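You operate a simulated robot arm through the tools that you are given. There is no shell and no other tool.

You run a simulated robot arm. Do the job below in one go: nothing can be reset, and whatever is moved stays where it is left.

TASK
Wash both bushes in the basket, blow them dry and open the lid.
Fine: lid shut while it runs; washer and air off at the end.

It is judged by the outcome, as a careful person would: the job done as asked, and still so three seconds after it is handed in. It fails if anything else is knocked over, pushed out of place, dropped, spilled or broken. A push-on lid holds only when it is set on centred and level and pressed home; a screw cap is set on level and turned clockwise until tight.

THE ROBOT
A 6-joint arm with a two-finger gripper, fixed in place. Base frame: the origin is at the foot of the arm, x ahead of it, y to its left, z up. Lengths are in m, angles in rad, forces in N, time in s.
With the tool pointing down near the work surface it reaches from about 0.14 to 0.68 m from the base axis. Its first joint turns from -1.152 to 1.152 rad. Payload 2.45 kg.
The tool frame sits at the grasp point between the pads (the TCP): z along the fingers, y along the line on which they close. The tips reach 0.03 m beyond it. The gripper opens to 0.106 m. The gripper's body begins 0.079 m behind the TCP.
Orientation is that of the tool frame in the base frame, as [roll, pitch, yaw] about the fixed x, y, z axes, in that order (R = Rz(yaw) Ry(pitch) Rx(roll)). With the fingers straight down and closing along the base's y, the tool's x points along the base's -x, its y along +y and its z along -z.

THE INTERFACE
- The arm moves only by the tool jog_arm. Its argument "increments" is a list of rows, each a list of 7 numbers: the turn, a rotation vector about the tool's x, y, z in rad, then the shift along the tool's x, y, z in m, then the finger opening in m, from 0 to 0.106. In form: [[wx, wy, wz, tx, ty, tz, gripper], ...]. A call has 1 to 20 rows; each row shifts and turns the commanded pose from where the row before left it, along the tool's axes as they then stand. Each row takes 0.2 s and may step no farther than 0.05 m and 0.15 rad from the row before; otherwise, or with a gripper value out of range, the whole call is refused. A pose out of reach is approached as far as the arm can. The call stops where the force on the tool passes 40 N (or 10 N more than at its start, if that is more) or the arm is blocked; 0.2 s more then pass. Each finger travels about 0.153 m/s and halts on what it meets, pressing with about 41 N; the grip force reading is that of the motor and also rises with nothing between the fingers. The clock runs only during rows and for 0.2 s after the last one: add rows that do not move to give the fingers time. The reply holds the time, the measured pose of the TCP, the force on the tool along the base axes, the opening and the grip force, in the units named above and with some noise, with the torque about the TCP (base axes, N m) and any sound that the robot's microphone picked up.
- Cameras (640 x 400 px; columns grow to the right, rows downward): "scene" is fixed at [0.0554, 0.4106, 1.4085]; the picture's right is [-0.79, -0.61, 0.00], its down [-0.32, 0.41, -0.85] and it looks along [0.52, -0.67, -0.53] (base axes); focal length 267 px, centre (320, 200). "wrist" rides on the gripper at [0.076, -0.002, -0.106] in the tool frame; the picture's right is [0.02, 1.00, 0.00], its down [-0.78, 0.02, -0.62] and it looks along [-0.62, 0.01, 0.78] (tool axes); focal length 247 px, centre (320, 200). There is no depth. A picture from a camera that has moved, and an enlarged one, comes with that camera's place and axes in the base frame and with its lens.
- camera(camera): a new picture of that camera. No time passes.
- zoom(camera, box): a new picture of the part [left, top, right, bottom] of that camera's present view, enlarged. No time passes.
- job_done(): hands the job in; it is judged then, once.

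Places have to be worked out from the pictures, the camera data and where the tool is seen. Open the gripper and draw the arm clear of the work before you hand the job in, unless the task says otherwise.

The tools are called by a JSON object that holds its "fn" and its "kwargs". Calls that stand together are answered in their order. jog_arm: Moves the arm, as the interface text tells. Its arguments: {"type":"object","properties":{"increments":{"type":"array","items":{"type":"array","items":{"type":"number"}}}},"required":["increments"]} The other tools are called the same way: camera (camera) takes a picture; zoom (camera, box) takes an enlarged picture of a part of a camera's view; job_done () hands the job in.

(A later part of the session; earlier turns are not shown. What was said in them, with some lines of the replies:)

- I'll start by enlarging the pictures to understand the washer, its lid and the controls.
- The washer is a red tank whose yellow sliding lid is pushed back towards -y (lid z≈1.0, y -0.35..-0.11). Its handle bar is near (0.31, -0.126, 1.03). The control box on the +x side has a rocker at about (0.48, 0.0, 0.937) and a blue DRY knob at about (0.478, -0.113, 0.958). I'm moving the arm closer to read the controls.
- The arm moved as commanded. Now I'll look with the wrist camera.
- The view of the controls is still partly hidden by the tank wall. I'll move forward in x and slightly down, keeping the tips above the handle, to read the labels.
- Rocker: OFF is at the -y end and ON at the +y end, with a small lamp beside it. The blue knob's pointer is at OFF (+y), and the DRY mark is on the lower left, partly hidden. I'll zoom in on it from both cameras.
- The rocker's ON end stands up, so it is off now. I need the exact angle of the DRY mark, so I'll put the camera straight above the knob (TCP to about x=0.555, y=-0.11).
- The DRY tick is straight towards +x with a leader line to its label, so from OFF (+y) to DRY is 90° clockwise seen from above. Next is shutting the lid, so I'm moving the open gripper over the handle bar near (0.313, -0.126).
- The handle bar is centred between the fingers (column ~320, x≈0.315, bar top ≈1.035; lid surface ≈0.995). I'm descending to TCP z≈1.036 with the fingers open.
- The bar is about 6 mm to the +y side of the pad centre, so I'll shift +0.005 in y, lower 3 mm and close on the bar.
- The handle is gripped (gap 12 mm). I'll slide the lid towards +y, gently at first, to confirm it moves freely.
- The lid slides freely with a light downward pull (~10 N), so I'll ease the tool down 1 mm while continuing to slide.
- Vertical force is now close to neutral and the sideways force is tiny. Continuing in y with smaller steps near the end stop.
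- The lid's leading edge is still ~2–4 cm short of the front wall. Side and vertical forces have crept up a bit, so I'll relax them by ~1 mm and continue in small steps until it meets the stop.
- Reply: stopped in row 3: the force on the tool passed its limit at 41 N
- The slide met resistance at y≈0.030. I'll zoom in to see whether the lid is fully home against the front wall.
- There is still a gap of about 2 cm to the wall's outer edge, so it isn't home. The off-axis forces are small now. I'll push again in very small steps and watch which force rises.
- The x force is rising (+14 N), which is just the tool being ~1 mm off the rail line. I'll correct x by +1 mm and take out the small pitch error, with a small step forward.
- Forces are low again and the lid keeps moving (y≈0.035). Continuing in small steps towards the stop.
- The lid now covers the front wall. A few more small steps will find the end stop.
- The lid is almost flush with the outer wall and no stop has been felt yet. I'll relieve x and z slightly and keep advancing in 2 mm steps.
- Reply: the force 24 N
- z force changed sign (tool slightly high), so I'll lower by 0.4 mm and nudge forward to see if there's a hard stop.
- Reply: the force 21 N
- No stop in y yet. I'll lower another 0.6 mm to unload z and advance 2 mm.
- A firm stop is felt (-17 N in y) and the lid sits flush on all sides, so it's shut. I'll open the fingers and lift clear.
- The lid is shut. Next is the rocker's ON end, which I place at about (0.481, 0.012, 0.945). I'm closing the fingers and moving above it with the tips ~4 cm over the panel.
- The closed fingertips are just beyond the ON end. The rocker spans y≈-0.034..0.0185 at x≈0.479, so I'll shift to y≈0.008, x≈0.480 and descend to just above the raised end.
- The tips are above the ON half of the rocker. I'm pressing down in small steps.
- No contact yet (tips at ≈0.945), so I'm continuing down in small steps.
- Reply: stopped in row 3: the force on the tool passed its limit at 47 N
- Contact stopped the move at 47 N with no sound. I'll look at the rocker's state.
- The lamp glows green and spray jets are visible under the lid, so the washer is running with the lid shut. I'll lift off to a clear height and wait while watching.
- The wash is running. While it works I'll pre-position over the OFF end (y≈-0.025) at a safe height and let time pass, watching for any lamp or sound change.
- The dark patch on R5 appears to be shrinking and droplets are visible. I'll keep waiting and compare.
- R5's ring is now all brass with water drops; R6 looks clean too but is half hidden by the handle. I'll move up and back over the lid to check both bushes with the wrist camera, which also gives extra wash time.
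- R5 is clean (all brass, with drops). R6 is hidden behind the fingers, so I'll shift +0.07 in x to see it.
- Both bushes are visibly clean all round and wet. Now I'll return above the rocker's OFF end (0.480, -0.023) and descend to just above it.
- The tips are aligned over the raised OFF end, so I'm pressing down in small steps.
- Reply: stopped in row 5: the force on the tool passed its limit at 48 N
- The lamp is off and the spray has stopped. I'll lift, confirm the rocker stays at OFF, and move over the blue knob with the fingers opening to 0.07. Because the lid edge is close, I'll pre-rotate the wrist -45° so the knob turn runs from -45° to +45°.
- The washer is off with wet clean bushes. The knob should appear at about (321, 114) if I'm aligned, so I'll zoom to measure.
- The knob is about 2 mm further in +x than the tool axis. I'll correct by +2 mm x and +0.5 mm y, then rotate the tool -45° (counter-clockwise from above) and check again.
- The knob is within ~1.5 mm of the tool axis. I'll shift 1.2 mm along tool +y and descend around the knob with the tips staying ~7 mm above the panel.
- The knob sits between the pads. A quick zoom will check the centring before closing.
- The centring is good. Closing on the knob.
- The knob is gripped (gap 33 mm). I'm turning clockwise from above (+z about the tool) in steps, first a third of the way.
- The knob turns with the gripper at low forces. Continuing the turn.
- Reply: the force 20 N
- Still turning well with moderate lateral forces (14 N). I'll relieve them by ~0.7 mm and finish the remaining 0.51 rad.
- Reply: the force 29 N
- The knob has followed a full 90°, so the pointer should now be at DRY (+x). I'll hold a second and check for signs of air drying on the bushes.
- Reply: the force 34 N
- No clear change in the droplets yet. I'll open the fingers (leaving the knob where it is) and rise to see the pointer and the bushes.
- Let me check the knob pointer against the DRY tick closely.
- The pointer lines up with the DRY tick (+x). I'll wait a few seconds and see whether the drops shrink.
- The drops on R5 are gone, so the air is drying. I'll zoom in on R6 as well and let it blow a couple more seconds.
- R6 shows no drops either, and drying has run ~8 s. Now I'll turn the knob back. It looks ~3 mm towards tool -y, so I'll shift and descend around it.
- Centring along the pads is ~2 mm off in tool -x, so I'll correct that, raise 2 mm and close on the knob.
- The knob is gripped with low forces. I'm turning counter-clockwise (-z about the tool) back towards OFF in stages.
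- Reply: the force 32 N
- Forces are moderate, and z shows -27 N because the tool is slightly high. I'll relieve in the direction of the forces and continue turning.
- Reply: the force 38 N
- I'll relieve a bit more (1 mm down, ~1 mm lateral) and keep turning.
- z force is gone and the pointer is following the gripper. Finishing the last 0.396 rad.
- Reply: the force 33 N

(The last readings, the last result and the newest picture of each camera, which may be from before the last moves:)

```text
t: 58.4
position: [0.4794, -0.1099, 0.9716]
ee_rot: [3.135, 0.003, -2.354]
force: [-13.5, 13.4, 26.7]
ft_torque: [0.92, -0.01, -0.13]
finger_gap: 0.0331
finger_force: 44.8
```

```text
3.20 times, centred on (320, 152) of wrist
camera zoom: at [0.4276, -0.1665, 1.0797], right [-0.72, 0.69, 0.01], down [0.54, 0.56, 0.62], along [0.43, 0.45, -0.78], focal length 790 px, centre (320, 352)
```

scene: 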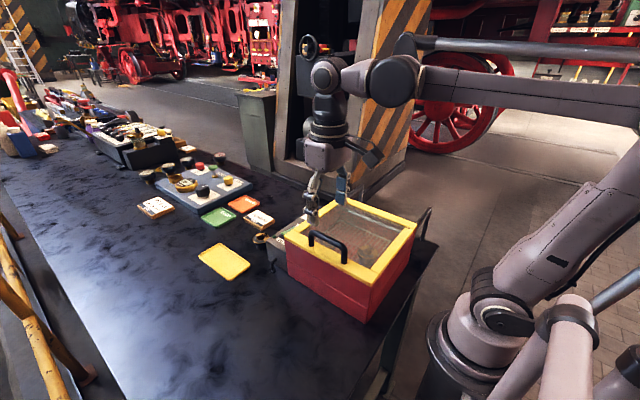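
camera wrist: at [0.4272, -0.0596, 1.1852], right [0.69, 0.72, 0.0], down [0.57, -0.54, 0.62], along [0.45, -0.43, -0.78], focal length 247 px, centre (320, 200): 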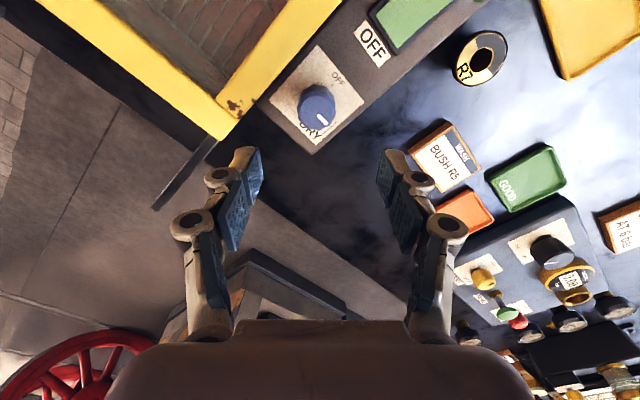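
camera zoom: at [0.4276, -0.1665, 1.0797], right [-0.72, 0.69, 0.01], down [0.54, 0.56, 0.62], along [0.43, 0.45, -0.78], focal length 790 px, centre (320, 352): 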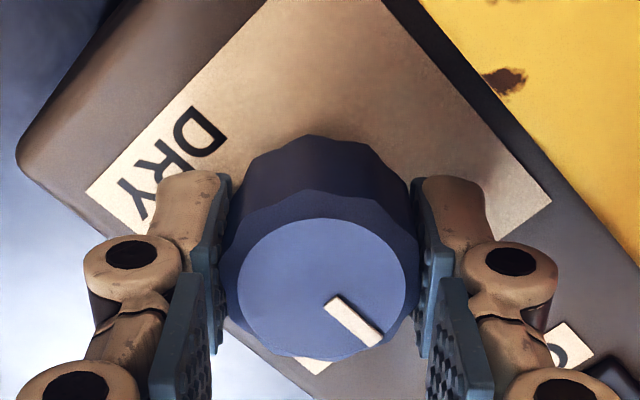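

Yaw is back at the original -2.354 and the pointer looks the same as at the start (OFF). I'll release, lift and verify the pointer plus both bushes.

{"fn": "jog_arm", "kwargs": {"increments": [[0, 0, 0, 0, 0, -0.0008, 0.02], [0, 0, 0, 0, 0, 0, 0.05], [0, 0, 0, 0, 0, 0, 0.07], [0, 0, 0, 0, 0, 0, 0.07], [0, 0, 0, 0, 0, -0.03, 0.07], [0, 0, 0, 0, 0, -0.04, 0.07], [0, 0, 0, 0, 0, -0.04, 0.07], [0, 0, 0, 0, 0, 0, 0.07]]}}

{"fn": "camera", "kwargs": {"camera": "wrist"}}

{"fn": "zoom", "kwargs": {"camera": "wrist", "box": [260, 60, 380, 155]}}

{"fn": "zoom", "kwargs": {"camera": "scene", "box": [290, 195, 340, 230]}}

```text
t: 60.2
position: [0.4826, -0.1087, 1.0814]
ee_rot: [3.141, 0.002, -2.355]
force: [0.1, -0.1, 0.3]
ft_torque: [-0.01, -0.01, -0.02]
finger_gap: 0.0701
finger_force: 0.0
```

```text
taken
camera wrist: at [0.4298, -0.1651, 1.1885], right [-0.72, 0.69, 0.0], down [0.54, 0.56, 0.62], along [0.43, 0.45, -0.78], focal length 247 px, centre (320, 200)
```

wrist: 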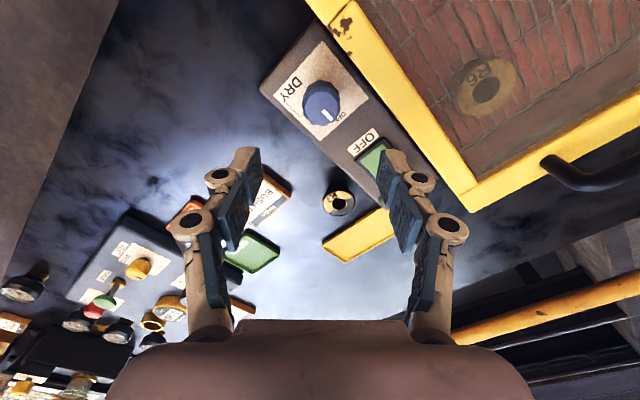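

```text
4.21 times, centred on (320, 108) of wrist
camera zoom: at [0.4298, -0.1651, 1.1885], right [-0.72, 0.69, 0.0], down [0.54, 0.56, 0.62], along [0.43, 0.45, -0.78], focal length 1040 px, centre (320, 590)
```

zoom: 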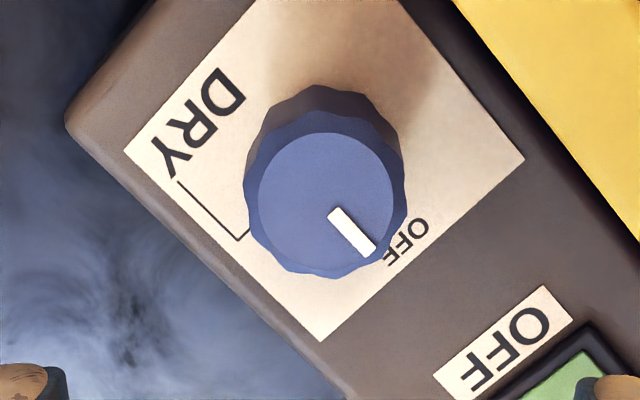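

```text
11.43 times, centred on (315, 212) of scene
camera zoom: at [0.0554, 0.4106, 1.4085], right [-0.79, -0.61, 0.0], down [-0.32, 0.41, -0.85], along [0.52, -0.67, -0.53], focal length 3050 px, centre (377, 57)
```

zoom: 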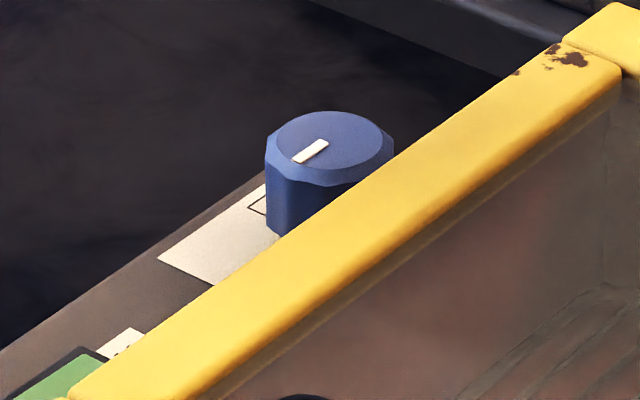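

The pointer is back at OFF, matching the starting view. I'll check R6 through the glass for leftover drops.

{"fn": "zoom", "kwargs": {"camera": "wrist", "box": [430, 40, 550, 130]}}

{"fn": "zoom", "kwargs": {"camera": "scene", "box": [310, 210, 390, 265]}}

```text
4.44 times, centred on (490, 85) of wrist
camera zoom: at [0.4298, -0.1651, 1.1885], right [-0.72, 0.69, 0.0], down [0.54, 0.56, 0.62], along [0.43, 0.45, -0.78], focal length 1098 px, centre (-436, 711)
```

zoom: 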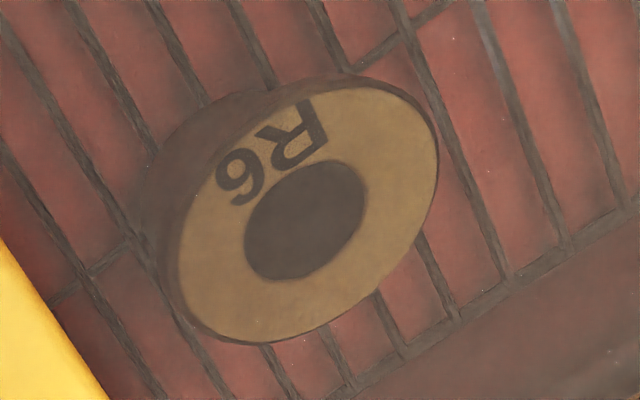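

```text
7.27 times, centred on (350, 238) of scene
camera zoom: at [0.0554, 0.4106, 1.4085], right [-0.79, -0.61, 0.0], down [-0.32, 0.41, -0.85], along [0.52, -0.67, -0.53], focal length 1941 px, centre (102, -73)
```

zoom: 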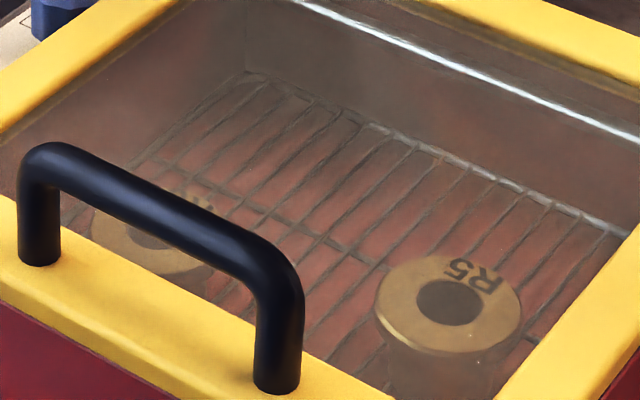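

Both bushes are clean and dry and everything is off. Now I'll open the lid: rotate the wrist back to straight, rise, and move above the handle at about (0.313, 0.050).

{"fn": "jog_arm", "kwargs": {"increments": [[0, 0, 0.131, 0, 0, -0.015, 0.09], [0, 0, 0.131, 0, 0, -0.015, 0.106], [0, 0, 0.131, 0, 0, -0.01, 0.106], [0, 0, 0.131, 0, 0, 0, 0.106], [0, 0, 0.131, 0, 0, 0, 0.106], [0, 0, 0.13, 0, 0, 0, 0.106], [0, 0, 0, 0.0337, 0.032, 0, 0.106], [0, 0, 0, 0.0337, 0.032, 0, 0.106], [0, 0, 0, 0.0337, 0.032, 0, 0.106], [0, 0, 0, 0.0337, 0.032, 0, 0.106], [0, 0, 0, 0.0337, 0.032, 0, 0.106], [0, 0, 0, 0, 0, 0, 0.106]]}}

{"fn": "camera", "kwargs": {"camera": "wrist"}}

```text
t: 62.8
position: [0.3141, 0.0516, 1.1211]
ee_rot: [3.138, 0.001, -3.14]
force: [-0.2, -0.1, -0.1]
ft_torque: [0.0, 0.0, 0.0]
finger_gap: 0.1061
finger_force: 0.0
```

```text
taken
camera wrist: at [0.2374, 0.0491, 1.2289], right [-0.02, 1.0, 0.0], down [0.78, 0.01, 0.62], along [0.62, 0.02, -0.78], focal length 247 px, centre (320, 200)
```

wrist: 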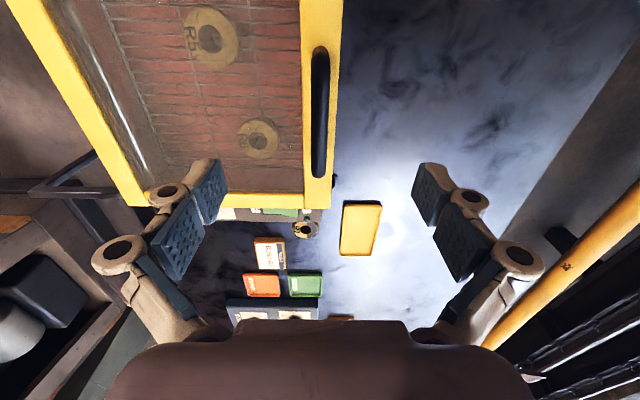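

The handle is centred between the open fingers. Descending to grip height.

{"fn": "jog_arm", "kwargs": {"increments": [[0, 0, 0, 0, 0, 0.03, 0.106], [0, 0, 0, 0, 0, 0.03, 0.106], [0, 0, 0, 0, 0, 0.018, 0.106], [0, 0, 0, 0, 0, 0.009, 0.106], [0, 0, 0, 0, 0, 0, 0.106]]}}

{"fn": "camera", "kwargs": {"camera": "wrist"}}

{"fn": "zoom", "kwargs": {"camera": "scene", "box": [270, 195, 400, 285]}}

```text
t: 64.0
position: [0.312, 0.0492, 1.0347]
ee_rot: [3.138, 0.0, -3.141]
force: [-0.8, -0.9, -0.7]
ft_torque: [0.0, -0.03, -0.02]
finger_gap: 0.106
finger_force: 0.0
```

```text
taken
camera wrist: at [0.2363, 0.0469, 1.1428], right [-0.02, 1.0, 0.0], down [0.78, 0.01, 0.62], along [0.62, 0.02, -0.78], focal length 247 px, centre (320, 200)
```

wrist: 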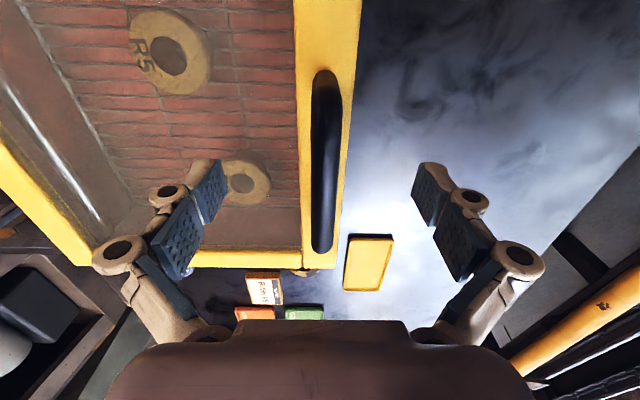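

```text
4.44 times, centred on (335, 240) of scene
camera zoom: at [0.0554, 0.4105, 1.4085], right [-0.79, -0.61, 0.0], down [-0.32, 0.41, -0.85], along [0.52, -0.67, -0.53], focal length 1186 px, centre (253, 22)
```

zoom: 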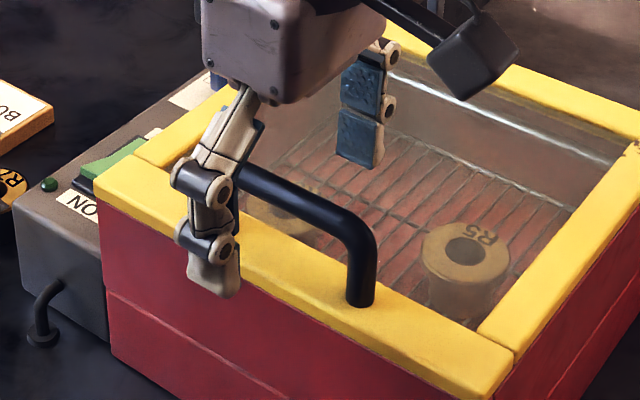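

The handle is ~2–3 mm to +y. I'll shift, lower 2 mm and grip it.

{"fn": "jog_arm", "kwargs": {"increments": [[0, 0, 0, 0, 0.002, 0.002, 0.106], [0, 0, 0, 0, 0, 0, 0.06], [0, 0, 0, 0, 0, 0, 0.03], [0, 0, 0, 0, 0, 0, 0.0], [0, 0, 0, 0, 0, 0, 0.0], [0, 0, 0, 0, 0, 0, 0.0]]}}

```text
t: 65.4
position: [0.3122, 0.0497, 1.0316]
ee_rot: [3.139, -0.001, -3.141]
force: [-0.5, -0.6, 3.2]
ft_torque: [0.0, 0.23, -0.01]
finger_gap: 0.0124
finger_force: 37.7
```

The handle is gripped with low forces. I'm sliding the lid open towards -y, gently at first.

{"fn": "jog_arm", "kwargs": {"increments": [[0, 0, 0, 0, -0.004, 0, 0.0], [0, 0, 0, 0, -0.008, 0, 0.0], [0, 0, 0, 0, -0.01, 0, 0.0]]}}

```text
t: 66.2
position: [0.3112, 0.0273, 1.0327]
ee_rot: [3.138, 0.002, -3.141]
force: [7.8, 1.6, -6.9]
ft_torque: [-0.02, 0.24, 0.14]
finger_gap: 0.0121
finger_force: 37.3
```

It slides freely. Continuing with a tiny trim in x.

{"fn": "jog_arm", "kwargs": {"increments": [[0, 0, 0, -0.0005, -0.012, 0.0003, 0.0], [0, 0, 0, 0, -0.015, 0, 0.0], [0, 0, 0, 0, -0.015, 0, 0.0]]}}

```text
t: 67.0
position: [0.3112, -0.014, 1.031]
ee_rot: [3.137, -0.001, -3.141]
force: [7.0, 1.0, 22.4]
ft_torque: [-0.04, 0.02, -0.03]
finger_gap: 0.0127
finger_force: 37.4
```

z force is 22 N, so I'll raise 0.6 mm and go on sliding.

{"fn": "jog_arm", "kwargs": {"increments": [[0, 0, 0, -0.0004, -0.012, -0.0006, 0.0], [0, 0, 0, 0, -0.015, 0, 0.0], [0, 0, 0, 0, -0.015, 0, 0.0]]}}

```text
t: 67.8
position: [0.3125, -0.0556, 1.0315]
ee_rot: [3.14, -0.005, 3.141]
force: [-18.6, 0.9, 15.0]
ft_torque: [0.02, 0.02, -0.01]
finger_gap: 0.0124
finger_force: 37.4
```

x force is now -18 N, so I'll trim -0.8 mm in x and slightly up, and continue.

{"fn": "jog_arm", "kwargs": {"increments": [[0, 0, 0, 0.0008, -0.01, -0.0004, 0.0], [0, 0, 0, 0, -0.015, 0, 0.0], [0, 0, 0, 0, -0.015, 0, 0.0]]}}

{"fn": "zoom", "kwargs": {"camera": "scene", "box": [290, 150, 450, 280]}}

```text
t: 68.6
position: [0.3129, -0.0964, 1.0318]
ee_rot: [3.137, 0.003, -3.14]
force: [-4.8, 1.5, -20.9]
ft_torque: [0.01, 0.08, -0.1]
finger_gap: 0.0122
finger_force: 36.6
```

```text
3.08 times, centred on (370, 215) of scene
camera zoom: at [0.0554, 0.4105, 1.4085], right [-0.79, -0.61, 0.0], down [-0.32, 0.41, -0.85], along [0.52, -0.67, -0.53], focal length 821 px, centre (166, 154)
```

zoom: 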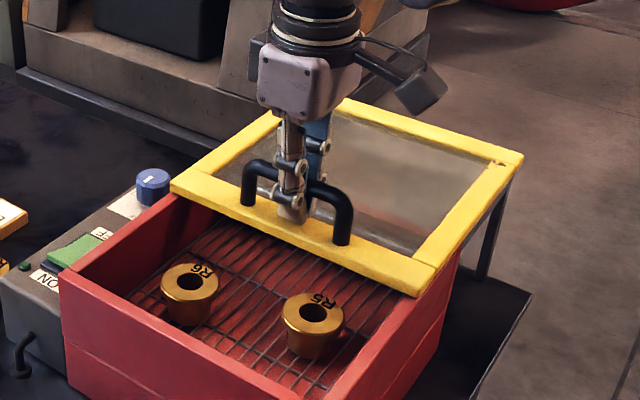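

Both bushes are bright brass, clean and dry. About 28 mm remain to the original open position, so I'm lowering 0.5 mm and continuing in small steps.

{"fn": "jog_arm", "kwargs": {"increments": [[0, 0, 0, 0, -0.008, 0.0005, 0.0], [0, 0, 0, 0, -0.01, 0, 0.0], [0, 0, 0, 0, -0.008, 0, 0.0]]}}

```text
t: 69.4
position: [0.3123, -0.1234, 1.0315]
ee_rot: [3.138, -0.001, -3.142]
force: [0.1, 1.4, -26.8]
ft_torque: [0.01, -0.33, 0.0]
finger_gap: 0.0118
finger_force: 36.5
```

The lid is back at about its original open position (handle y≈-0.123). I'll relieve the vertical force and nudge 3 mm to feel whether this is the open stop.

{"fn": "jog_arm", "kwargs": {"increments": [[0, 0, 0, 0, 0, 0.0007, 0.0], [0, 0, 0, 0, -0.0015, 0, 0.0], [0, 0, 0, 0, -0.0015, 0, 0.0]]}}

{"fn": "zoom", "kwargs": {"camera": "scene", "box": [290, 150, 450, 280]}}

```text
t: 70.2
position: [0.3127, -0.1265, 1.0315]
ee_rot: [3.139, -0.001, 3.14]
force: [-2.4, 1.5, -26.0]
ft_torque: [-0.02, -0.53, -0.05]
finger_gap: 0.0121
finger_force: 36.8
```

```text
3.08 times, centred on (370, 215) of scene
camera zoom: at [0.0555, 0.4105, 1.4085], right [-0.79, -0.61, 0.0], down [-0.32, 0.41, -0.85], along [0.52, -0.67, -0.53], focal length 821 px, centre (166, 154)
```

zoom: 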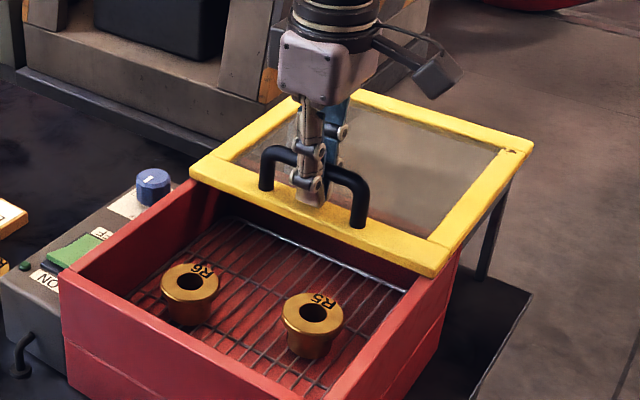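

The lid is open as far as it was at the start, and I won't push further. I'll relieve the vertical force by lowering slightly, then release.

{"fn": "jog_arm", "kwargs": {"increments": [[0, 0, 0, 0, 0, 0.0008, 0.0], [0, 0, 0, 0, 0, 0, 0.0]]}}

```text
t: 70.8
position: [0.3118, -0.1253, 1.0322]
ee_rot: [3.138, -0.003, 3.141]
force: [-9.3, 0.2, -7.1]
ft_torque: [0.0, -0.4, 0.04]
finger_gap: 0.0121
finger_force: 36.6
```

Forces are low now. I'm opening the fingers and lifting clear of the handle.

{"fn": "jog_arm", "kwargs": {"increments": [[0, 0, 0, 0, 0, 0, 0.05], [0, 0, 0, 0, 0, 0, 0.09], [0, 0, 0, 0, 0, 0, 0.106], [0, 0, 0, 0, 0, -0.02, 0.106], [0, 0, 0, 0, 0, -0.04, 0.106], [0, 0, 0, 0, 0, -0.045, 0.106], [0, 0, 0, 0, 0, -0.045, 0.106], [0, 0, 0, 0, 0, -0.045, 0.106], [0, 0, 0, 0, 0, -0.04, 0.106], [0, 0, 0, 0, 0, 0, 0.106]]}}

{"fn": "camera", "kwargs": {"camera": "wrist"}}

{"fn": "camera", "kwargs": {"camera": "scene"}}

{"fn": "zoom", "kwargs": {"camera": "scene", "box": [240, 160, 460, 330]}}

```text
t: 73.0
position: [0.3109, -0.1261, 1.2659]
ee_rot: [3.139, 0.0, -3.142]
force: [0.4, 0.0, 0.1]
ft_torque: [-0.01, 0.01, 0.01]
finger_gap: 0.1059
finger_force: 0.0
```

```text
taken
camera wrist: at [0.2341, -0.1283, 1.3742], right [-0.02, 1.0, 0.0], down [0.78, 0.02, 0.62], along [0.62, 0.02, -0.78], focal length 247 px, centre (320, 200)
```

wrist: 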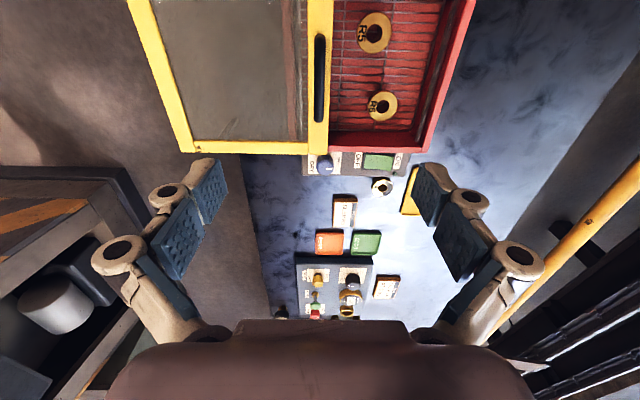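

```text
taken
```

scene: 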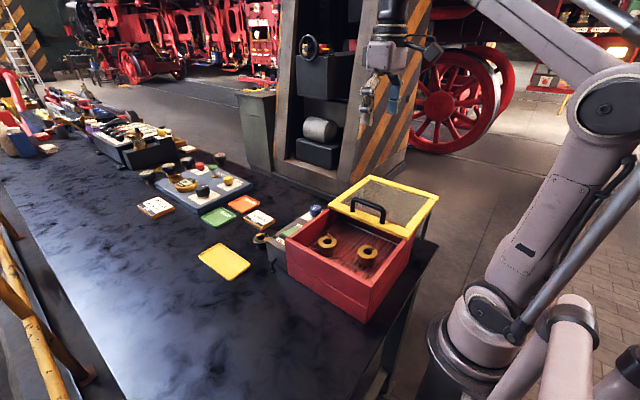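

```text
2.35 times, centred on (350, 245) of scene
camera zoom: at [0.0554, 0.4105, 1.4085], right [-0.79, -0.61, 0.0], down [-0.32, 0.41, -0.85], along [0.52, -0.67, -0.53], focal length 628 px, centre (249, 94)
```

zoom: 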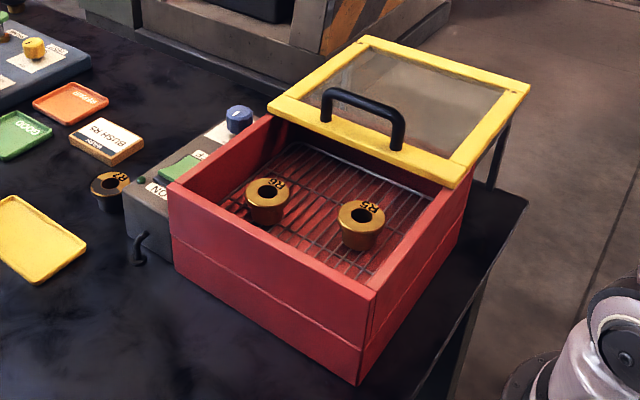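

The lid is open in its original place, both bushes are clean and dry in the basket, and nothing else moved. One last check of the switch, lamp and knob.

{"fn": "zoom", "kwargs": {"camera": "wrist", "box": [290, 140, 420, 205]}}

{"fn": "zoom", "kwargs": {"camera": "scene", "box": [310, 225, 390, 275]}}

```text
4.92 times, centred on (355, 172) of wrist
camera zoom: at [0.2341, -0.1283, 1.3742], right [-0.02, 1.0, 0.0], down [0.78, 0.02, 0.62], along [0.62, 0.02, -0.78], focal length 1216 px, centre (148, 335)
```

zoom: 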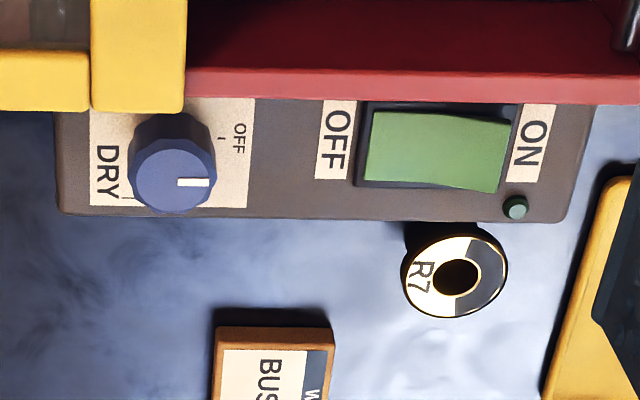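

```text
8.00 times, centred on (350, 250) of scene
camera zoom: at [0.0554, 0.4105, 1.4085], right [-0.79, -0.61, 0.0], down [-0.32, 0.41, -0.85], along [0.52, -0.67, -0.53], focal length 2135 px, centre (80, -200)
```

zoom: 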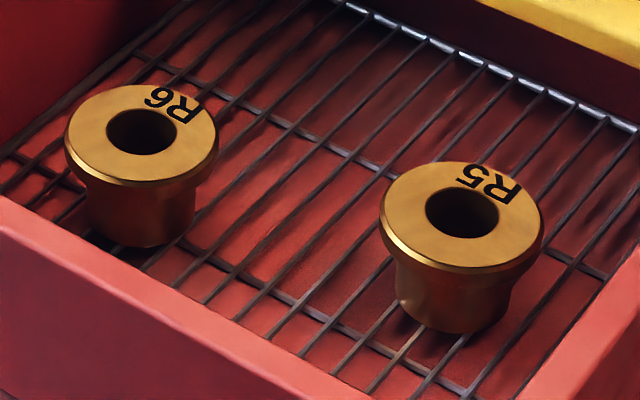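

The rocker is at OFF with the lamp dark, the knob is at OFF, and R5 and R6 are clean and dry. The lid is open, and the gripper is open and clear of the work. Handing the job in.

{"fn": "job_done", "kwargs": {}}

```text
The job is handed in.
```

I washed bushes R5 and R6, blew them dry and opened the lid again, and the job is handed in. I haven't seen the judge's result.

- **Wash:** the lid was slid shut first, and the washer ran for about 14 seconds. By then the dark patches on both bushes were gone.
- **Dry:** the air ran for about 14 seconds with the lid still shut. No drops were left on either bush.
- **End state:** the washer switch is at OFF with its lamp dark, and the DRY knob is back at OFF. The lid is back where it stood open at the start.
- **Surroundings:** the final pictures show nothing else moved. The third bush, R7, is still outside the basket and unwashed. The gripper is open and clear of the work.

The lid met extra resistance (41 N) about 2 cm before its shut position. I eased the arm back into line and it slid home to a firm stop.
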